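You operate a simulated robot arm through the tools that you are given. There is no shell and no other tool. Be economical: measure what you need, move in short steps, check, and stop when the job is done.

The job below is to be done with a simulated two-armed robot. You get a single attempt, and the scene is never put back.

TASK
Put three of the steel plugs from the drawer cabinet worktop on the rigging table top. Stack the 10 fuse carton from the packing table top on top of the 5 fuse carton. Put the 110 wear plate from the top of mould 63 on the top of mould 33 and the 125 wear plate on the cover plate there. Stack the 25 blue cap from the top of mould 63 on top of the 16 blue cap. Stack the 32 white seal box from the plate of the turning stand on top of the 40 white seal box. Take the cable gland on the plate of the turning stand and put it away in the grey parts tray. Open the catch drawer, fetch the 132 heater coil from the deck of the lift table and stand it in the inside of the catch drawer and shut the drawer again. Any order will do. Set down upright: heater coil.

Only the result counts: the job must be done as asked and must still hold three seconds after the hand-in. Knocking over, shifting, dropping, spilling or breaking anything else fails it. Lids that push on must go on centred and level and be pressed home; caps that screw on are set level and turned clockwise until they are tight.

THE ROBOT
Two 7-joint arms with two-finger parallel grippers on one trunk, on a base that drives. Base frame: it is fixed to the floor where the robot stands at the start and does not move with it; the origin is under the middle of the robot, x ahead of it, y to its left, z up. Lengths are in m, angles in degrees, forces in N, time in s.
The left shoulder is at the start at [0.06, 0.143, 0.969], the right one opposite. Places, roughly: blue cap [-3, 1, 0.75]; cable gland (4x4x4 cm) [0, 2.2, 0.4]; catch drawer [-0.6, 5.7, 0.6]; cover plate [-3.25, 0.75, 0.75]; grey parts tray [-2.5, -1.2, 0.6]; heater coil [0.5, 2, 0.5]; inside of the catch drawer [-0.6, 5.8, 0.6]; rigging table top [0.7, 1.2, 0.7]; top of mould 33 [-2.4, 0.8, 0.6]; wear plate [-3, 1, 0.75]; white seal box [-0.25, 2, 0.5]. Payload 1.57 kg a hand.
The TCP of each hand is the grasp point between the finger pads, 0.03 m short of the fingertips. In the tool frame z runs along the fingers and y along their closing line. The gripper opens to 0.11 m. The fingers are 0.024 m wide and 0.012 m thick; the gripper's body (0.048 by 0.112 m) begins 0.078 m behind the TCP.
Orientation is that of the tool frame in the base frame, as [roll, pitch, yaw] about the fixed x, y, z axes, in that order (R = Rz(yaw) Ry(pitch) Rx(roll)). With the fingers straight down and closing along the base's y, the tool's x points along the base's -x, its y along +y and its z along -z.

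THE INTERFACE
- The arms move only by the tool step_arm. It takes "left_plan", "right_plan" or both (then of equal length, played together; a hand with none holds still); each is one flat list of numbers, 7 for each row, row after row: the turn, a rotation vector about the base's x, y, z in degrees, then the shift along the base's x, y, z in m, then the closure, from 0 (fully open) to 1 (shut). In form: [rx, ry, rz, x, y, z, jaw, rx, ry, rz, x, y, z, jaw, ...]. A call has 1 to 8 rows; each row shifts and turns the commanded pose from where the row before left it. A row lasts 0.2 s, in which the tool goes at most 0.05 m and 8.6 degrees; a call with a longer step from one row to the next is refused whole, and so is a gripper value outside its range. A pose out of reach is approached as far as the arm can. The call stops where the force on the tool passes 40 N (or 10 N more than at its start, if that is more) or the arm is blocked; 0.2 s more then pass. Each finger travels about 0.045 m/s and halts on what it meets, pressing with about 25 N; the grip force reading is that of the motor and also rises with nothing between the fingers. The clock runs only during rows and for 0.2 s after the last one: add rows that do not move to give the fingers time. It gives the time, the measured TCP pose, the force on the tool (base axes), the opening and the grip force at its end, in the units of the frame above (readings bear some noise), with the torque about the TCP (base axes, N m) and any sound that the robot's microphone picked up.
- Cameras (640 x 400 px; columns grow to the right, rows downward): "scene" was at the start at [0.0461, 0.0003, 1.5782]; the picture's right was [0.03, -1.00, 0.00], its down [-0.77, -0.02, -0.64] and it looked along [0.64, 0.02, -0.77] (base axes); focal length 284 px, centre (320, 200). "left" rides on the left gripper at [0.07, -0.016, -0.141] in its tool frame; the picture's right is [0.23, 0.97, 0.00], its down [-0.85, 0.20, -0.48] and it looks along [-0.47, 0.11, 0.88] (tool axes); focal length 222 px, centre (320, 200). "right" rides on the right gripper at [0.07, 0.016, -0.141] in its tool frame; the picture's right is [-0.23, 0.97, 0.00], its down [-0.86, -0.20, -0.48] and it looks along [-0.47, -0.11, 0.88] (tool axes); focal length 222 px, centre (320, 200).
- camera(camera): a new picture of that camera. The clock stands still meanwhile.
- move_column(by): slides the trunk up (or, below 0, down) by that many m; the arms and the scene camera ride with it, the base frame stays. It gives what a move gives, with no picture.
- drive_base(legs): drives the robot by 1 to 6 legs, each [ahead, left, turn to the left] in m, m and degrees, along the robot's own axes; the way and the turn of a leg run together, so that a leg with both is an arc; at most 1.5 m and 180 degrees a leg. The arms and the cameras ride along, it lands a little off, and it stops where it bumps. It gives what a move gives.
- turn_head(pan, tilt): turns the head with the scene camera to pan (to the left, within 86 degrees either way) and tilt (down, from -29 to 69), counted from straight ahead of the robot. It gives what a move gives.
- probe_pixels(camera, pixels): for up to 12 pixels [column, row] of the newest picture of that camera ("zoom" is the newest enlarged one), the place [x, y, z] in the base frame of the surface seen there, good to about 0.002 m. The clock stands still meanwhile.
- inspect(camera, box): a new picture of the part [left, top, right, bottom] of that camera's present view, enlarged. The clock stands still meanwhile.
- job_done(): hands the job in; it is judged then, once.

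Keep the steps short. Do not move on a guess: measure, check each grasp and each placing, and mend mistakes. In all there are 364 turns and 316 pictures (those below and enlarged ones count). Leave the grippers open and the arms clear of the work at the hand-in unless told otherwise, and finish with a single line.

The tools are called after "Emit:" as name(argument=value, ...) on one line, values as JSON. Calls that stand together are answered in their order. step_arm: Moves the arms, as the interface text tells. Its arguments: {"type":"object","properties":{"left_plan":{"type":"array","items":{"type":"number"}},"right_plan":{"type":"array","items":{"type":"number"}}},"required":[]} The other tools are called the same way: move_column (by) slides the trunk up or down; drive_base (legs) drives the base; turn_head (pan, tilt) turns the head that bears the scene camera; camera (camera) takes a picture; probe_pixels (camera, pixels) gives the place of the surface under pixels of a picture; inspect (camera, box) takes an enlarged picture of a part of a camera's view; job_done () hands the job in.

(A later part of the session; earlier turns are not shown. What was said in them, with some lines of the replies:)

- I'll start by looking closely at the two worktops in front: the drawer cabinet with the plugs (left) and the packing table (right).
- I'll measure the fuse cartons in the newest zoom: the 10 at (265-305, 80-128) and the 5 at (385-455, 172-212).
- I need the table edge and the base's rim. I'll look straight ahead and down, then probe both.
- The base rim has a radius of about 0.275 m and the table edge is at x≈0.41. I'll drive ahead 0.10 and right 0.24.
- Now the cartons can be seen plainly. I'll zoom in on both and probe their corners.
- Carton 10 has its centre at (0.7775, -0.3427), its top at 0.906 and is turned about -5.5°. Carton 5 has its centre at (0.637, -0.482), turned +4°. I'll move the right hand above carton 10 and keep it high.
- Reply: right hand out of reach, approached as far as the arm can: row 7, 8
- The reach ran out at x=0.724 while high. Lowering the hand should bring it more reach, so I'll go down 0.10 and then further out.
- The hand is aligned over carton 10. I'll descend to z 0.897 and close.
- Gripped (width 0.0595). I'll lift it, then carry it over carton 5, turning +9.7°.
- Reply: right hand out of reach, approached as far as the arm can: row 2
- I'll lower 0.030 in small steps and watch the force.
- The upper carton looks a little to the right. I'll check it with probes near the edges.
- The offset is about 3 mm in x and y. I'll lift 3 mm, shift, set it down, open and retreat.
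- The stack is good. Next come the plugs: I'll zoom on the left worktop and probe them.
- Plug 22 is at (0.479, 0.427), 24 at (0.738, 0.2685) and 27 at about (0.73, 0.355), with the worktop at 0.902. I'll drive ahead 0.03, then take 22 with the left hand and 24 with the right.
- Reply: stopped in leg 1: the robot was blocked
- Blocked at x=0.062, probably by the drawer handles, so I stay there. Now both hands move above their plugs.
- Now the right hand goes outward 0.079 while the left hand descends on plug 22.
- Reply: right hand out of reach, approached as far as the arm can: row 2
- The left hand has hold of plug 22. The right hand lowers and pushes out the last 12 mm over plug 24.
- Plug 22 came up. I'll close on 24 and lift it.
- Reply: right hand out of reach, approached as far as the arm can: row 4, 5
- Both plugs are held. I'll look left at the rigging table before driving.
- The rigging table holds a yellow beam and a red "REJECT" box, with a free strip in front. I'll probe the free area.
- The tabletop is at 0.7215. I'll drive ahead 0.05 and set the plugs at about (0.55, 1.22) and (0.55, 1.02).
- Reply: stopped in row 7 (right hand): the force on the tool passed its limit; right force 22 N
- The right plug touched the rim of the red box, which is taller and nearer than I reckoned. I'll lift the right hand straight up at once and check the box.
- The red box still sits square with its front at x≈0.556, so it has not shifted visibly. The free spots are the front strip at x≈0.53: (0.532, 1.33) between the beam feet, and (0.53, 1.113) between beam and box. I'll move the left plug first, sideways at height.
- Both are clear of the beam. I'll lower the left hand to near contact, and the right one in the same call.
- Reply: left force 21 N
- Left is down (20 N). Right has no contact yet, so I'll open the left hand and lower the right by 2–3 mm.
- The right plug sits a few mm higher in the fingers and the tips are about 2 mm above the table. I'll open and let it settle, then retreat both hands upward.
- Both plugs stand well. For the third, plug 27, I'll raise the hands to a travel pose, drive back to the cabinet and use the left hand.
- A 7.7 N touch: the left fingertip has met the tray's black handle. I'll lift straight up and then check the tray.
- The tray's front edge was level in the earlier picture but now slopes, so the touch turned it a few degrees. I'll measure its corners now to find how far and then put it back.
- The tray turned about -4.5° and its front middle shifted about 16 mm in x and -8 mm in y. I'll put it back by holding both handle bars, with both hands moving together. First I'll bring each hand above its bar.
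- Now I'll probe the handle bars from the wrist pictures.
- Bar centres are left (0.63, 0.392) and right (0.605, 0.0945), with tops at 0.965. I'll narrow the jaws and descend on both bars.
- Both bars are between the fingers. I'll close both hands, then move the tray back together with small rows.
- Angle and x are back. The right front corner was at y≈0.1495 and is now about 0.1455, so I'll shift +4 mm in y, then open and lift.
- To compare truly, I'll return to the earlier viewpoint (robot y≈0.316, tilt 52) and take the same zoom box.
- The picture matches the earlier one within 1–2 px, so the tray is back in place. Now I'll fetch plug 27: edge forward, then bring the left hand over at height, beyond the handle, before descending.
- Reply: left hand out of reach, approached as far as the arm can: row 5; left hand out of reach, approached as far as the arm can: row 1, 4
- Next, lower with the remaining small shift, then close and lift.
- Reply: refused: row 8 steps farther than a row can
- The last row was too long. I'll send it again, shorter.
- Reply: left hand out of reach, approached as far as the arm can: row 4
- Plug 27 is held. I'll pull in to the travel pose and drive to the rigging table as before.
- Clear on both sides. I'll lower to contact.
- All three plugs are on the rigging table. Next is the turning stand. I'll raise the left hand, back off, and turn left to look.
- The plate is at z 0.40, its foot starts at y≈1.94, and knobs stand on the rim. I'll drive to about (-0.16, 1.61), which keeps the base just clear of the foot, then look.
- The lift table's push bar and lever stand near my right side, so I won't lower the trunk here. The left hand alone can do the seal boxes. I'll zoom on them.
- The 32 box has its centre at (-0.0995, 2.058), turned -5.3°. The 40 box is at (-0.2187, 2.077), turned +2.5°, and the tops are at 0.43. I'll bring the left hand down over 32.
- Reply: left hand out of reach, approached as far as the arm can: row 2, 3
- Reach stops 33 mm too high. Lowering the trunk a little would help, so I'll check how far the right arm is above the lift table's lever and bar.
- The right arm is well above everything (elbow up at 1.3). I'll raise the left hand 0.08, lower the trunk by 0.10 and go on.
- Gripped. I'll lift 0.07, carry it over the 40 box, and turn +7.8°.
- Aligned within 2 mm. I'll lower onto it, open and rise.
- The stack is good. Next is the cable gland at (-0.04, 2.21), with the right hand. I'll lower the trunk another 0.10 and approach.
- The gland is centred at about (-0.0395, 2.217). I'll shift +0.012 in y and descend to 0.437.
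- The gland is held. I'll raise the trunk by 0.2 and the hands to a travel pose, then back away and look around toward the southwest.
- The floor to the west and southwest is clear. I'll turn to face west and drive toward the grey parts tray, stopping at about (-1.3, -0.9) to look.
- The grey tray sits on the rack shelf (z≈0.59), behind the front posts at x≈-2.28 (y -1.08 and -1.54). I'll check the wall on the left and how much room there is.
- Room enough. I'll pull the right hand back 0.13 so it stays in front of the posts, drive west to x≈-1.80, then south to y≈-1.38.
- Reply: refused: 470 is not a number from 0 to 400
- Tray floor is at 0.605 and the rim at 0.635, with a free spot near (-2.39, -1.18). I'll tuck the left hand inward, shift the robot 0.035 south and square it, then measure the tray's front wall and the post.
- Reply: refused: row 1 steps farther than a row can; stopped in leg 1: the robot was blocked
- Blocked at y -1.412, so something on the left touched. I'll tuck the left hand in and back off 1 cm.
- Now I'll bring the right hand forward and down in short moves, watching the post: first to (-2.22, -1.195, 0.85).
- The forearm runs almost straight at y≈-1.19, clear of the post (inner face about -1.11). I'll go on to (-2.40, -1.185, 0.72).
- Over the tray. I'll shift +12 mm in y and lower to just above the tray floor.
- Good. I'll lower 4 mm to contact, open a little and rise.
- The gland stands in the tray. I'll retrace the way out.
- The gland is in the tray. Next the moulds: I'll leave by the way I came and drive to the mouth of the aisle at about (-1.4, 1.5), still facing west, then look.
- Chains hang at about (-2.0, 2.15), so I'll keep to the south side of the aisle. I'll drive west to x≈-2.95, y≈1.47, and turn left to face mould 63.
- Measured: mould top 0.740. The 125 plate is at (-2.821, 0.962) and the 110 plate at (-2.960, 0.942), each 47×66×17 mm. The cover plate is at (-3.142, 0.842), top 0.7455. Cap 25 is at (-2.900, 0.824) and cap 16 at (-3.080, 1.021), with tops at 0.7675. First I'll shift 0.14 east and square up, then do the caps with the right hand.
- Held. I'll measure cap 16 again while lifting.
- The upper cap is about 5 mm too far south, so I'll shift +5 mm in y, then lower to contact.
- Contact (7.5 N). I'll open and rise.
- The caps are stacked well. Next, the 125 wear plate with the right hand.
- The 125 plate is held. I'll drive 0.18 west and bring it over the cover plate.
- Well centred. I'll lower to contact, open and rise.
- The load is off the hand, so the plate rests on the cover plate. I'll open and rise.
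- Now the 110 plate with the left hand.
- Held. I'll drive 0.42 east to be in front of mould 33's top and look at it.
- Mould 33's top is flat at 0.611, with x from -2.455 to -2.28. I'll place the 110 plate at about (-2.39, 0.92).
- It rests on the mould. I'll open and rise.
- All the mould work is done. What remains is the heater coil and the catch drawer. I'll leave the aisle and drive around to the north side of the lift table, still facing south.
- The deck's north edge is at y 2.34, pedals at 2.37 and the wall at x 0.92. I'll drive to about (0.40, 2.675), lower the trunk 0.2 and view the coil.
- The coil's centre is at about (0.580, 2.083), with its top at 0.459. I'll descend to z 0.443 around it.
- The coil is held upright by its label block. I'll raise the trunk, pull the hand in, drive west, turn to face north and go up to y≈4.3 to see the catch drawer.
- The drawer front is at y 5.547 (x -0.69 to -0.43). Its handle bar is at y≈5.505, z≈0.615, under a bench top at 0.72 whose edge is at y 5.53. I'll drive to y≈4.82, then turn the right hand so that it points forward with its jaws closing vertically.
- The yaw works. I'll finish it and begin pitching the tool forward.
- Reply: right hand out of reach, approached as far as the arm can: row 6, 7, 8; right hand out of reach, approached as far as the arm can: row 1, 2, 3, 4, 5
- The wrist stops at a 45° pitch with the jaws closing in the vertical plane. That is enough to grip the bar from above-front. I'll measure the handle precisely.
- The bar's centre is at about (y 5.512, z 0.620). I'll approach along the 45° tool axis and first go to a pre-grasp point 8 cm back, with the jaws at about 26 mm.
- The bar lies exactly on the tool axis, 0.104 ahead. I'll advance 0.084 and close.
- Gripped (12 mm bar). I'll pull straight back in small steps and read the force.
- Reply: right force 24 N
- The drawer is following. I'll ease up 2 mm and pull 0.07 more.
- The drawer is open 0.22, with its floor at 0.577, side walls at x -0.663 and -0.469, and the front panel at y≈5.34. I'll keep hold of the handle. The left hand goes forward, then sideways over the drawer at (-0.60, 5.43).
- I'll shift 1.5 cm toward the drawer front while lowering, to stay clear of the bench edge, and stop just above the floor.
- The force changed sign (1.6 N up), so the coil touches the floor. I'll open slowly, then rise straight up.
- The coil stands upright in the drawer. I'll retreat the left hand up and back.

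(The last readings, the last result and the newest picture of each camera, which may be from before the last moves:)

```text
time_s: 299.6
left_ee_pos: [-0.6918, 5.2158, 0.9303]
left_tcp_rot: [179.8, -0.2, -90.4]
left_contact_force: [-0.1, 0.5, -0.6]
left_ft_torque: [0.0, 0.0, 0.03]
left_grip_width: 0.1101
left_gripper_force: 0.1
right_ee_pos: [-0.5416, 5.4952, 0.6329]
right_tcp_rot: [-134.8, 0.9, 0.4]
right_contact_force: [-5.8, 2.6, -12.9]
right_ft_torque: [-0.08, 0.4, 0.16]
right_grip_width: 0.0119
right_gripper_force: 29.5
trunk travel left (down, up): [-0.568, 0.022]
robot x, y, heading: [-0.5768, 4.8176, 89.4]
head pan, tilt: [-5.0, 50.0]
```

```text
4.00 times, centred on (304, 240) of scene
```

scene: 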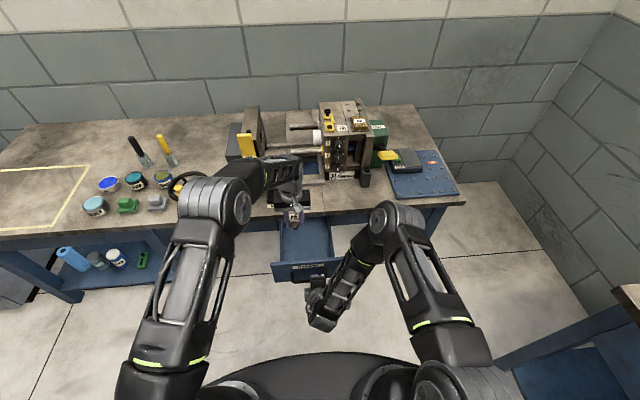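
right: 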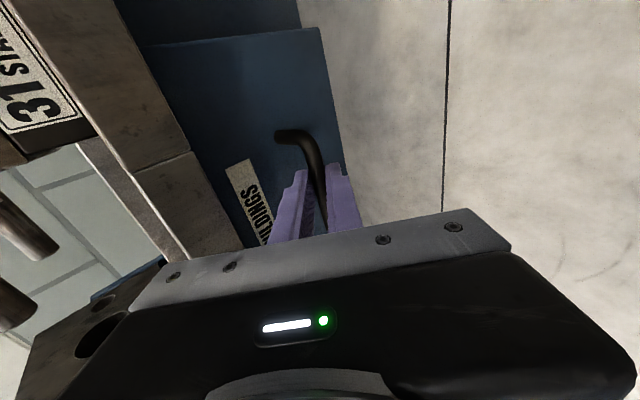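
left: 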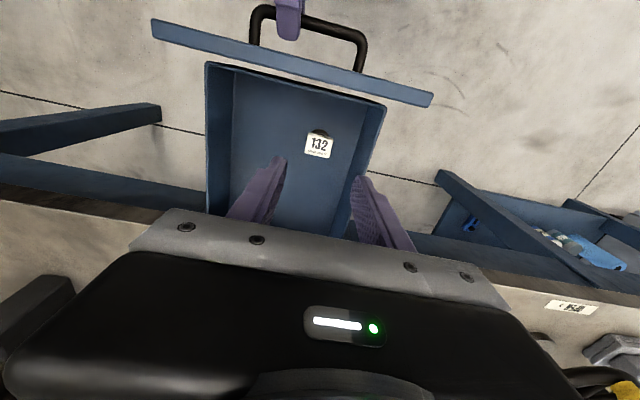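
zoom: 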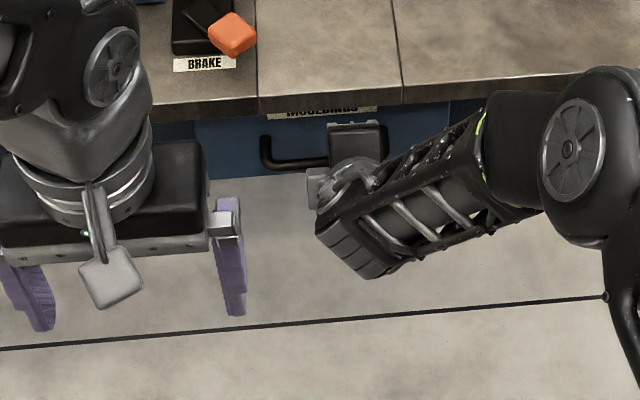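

About 6 mm are left (5.495 against 5.501 when it was shut). I'll push on gently.

Emit:
step_arm(right_plan=[0, 0, 0, 0, 0.004, 0, 1, 0, 0, 0, 0, 0.004, 0, 1, 0, 0, 0, 0, 0.002, 0, 1, 0, 0, 0, 0, 0, 0, 1])

Emit:
probe_pixels(camera="zoom", pixels=[[230, 150], [430, 130], [190, 130], [460, 110]])

```text
time_s: 300.6
left_ee_pos: [-0.6897, 5.2118, 0.9329]
left_tcp_rot: [179.9, 0.0, -90.3]
left_contact_force: [0.3, 0.6, -0.6]
left_ft_torque: [0.0, 0.01, 0.04]
left_grip_width: 0.1099
left_gripper_force: 0.0
right_ee_pos: [-0.5414, 5.5007, 0.6331]
right_tcp_rot: [-134.9, 1.1, 0.5]
right_contact_force: [3.2, -31.8, -0.2]
right_ft_torque: [-0.45, -0.2, -0.45]
right_grip_width: 0.0117
right_gripper_force: 29.5
trunk travel left (down, up): [-0.568, 0.022]
robot x, y, heading: [-0.5758, 4.8155, 89.5]
head pan, tilt: [-5.0, 50.0]
```

```text
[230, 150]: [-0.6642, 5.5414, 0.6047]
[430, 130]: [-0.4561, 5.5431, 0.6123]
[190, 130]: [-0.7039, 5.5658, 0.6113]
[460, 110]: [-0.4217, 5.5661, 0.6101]
```

The 32 N reaction means the drawer is home. I'll open the right hand a little and back out along the tool axis.

Emit:
step_arm(right_plan=[0, 0, 0, 0, 0, 0, 0.76, 0, 0, 0, 0, 0, 0, 0.74, 0, 0, 0, 0, -0.02, 0.02, 0.74, 0, 0, 0, 0, -0.025, 0.025, 0.74, 0, 0, 0, 0.01, -0.03, 0.03, 0.5, 0, 0, 0, 0.02, -0.03, 0.03, 0.2, 0, 0, 0, 0.03, -0.03, 0.02, 0, 0, 0, 0, 0.03, -0.03, 0.02, 0])

Emit:
inspect(camera="scene", box=[224, 170, 384, 270])

Emit:
probe_pixels(camera="zoom", pixels=[[230, 240], [430, 215], [330, 235], [320, 145], [300, 200], [310, 110]])

```text
time_s: 302.4
left_ee_pos: [-0.6906, 5.2138, 0.9318]
left_tcp_rot: [179.9, 0.0, -90.5]
left_contact_force: [0.8, -0.3, -0.6]
left_ft_torque: [-0.01, 0.02, -0.02]
left_grip_width: 0.1099
left_gripper_force: 0.0
right_ee_pos: [-0.448, 5.3397, 0.7832]
right_tcp_rot: [-134.7, 1.1, 0.5]
right_contact_force: [0.1, 0.7, 0.6]
right_ft_torque: [0.03, 0.0, 0.0]
right_grip_width: 0.11
right_gripper_force: 0.2
trunk travel left (down, up): [-0.568, 0.022]
robot x, y, heading: [-0.5775, 4.82, 89.7]
head pan, tilt: [-5.0, 50.0]
```

```text
4.00 times, centred on (304, 220) of scene
```

zoom: 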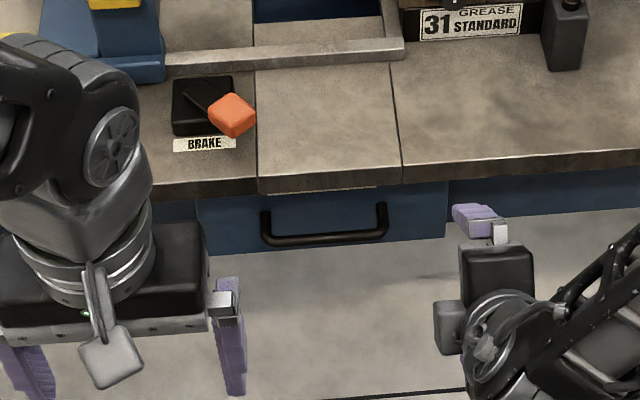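

```text
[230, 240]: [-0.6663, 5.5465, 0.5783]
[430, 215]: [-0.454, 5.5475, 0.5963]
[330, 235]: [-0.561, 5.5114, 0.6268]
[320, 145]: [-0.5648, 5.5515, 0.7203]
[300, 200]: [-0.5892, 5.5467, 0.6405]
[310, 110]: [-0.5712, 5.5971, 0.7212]
```

The drawer face is back at y 5.547, fully shut, with both hands open and clear. I'll back the robot away from the bench, then hand in.

Emit:
drive_base(legs=[[-0.4, 0, 0]])

Emit:
camera(camera="scene")

```text
time_s: 304.8
left_ee_pos: [-0.6944, 4.824, 0.9322]
left_tcp_rot: [179.8, -0.1, -90.4]
left_contact_force: [0.0, -0.3, -0.6]
left_ft_torque: [0.04, 0.0, 0.0]
left_grip_width: 0.1103
left_gripper_force: 0.2
right_ee_pos: [-0.4512, 4.9504, 0.7816]
right_tcp_rot: [-134.7, 0.9, 0.4]
right_contact_force: [-0.1, -0.1, 0.5]
right_ft_torque: [0.02, 0.02, 0.0]
right_grip_width: 0.1099
right_gripper_force: 0.0
trunk travel left (down, up): [-0.568, 0.022]
robot x, y, heading: [-0.5829, 4.4266, 89.5]
head pan, tilt: [-5.0, 50.0]
```

```text
152 pictures are left
```

scene: 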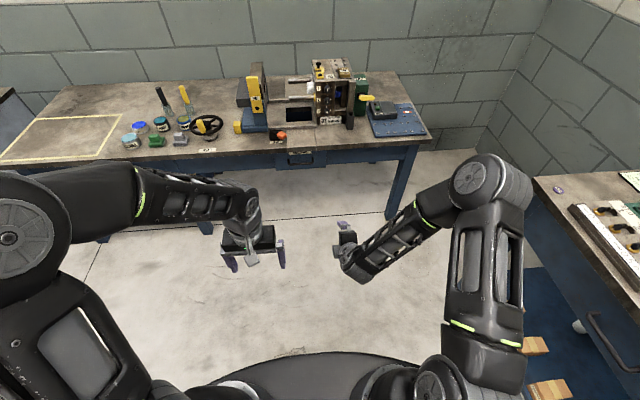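

Everything is in place and the bench is undisturbed, so I'm handing in.

Emit:
job_done()

```text
The job is handed in.
```

All seven parts of the job were carried out and handed in, but I bumped the yellow tray on the drawer cabinet and moved it back to within about 2 mm by picture, I lightly touched the red REJECT box, and I could not see the heater coil after shutting the drawer.
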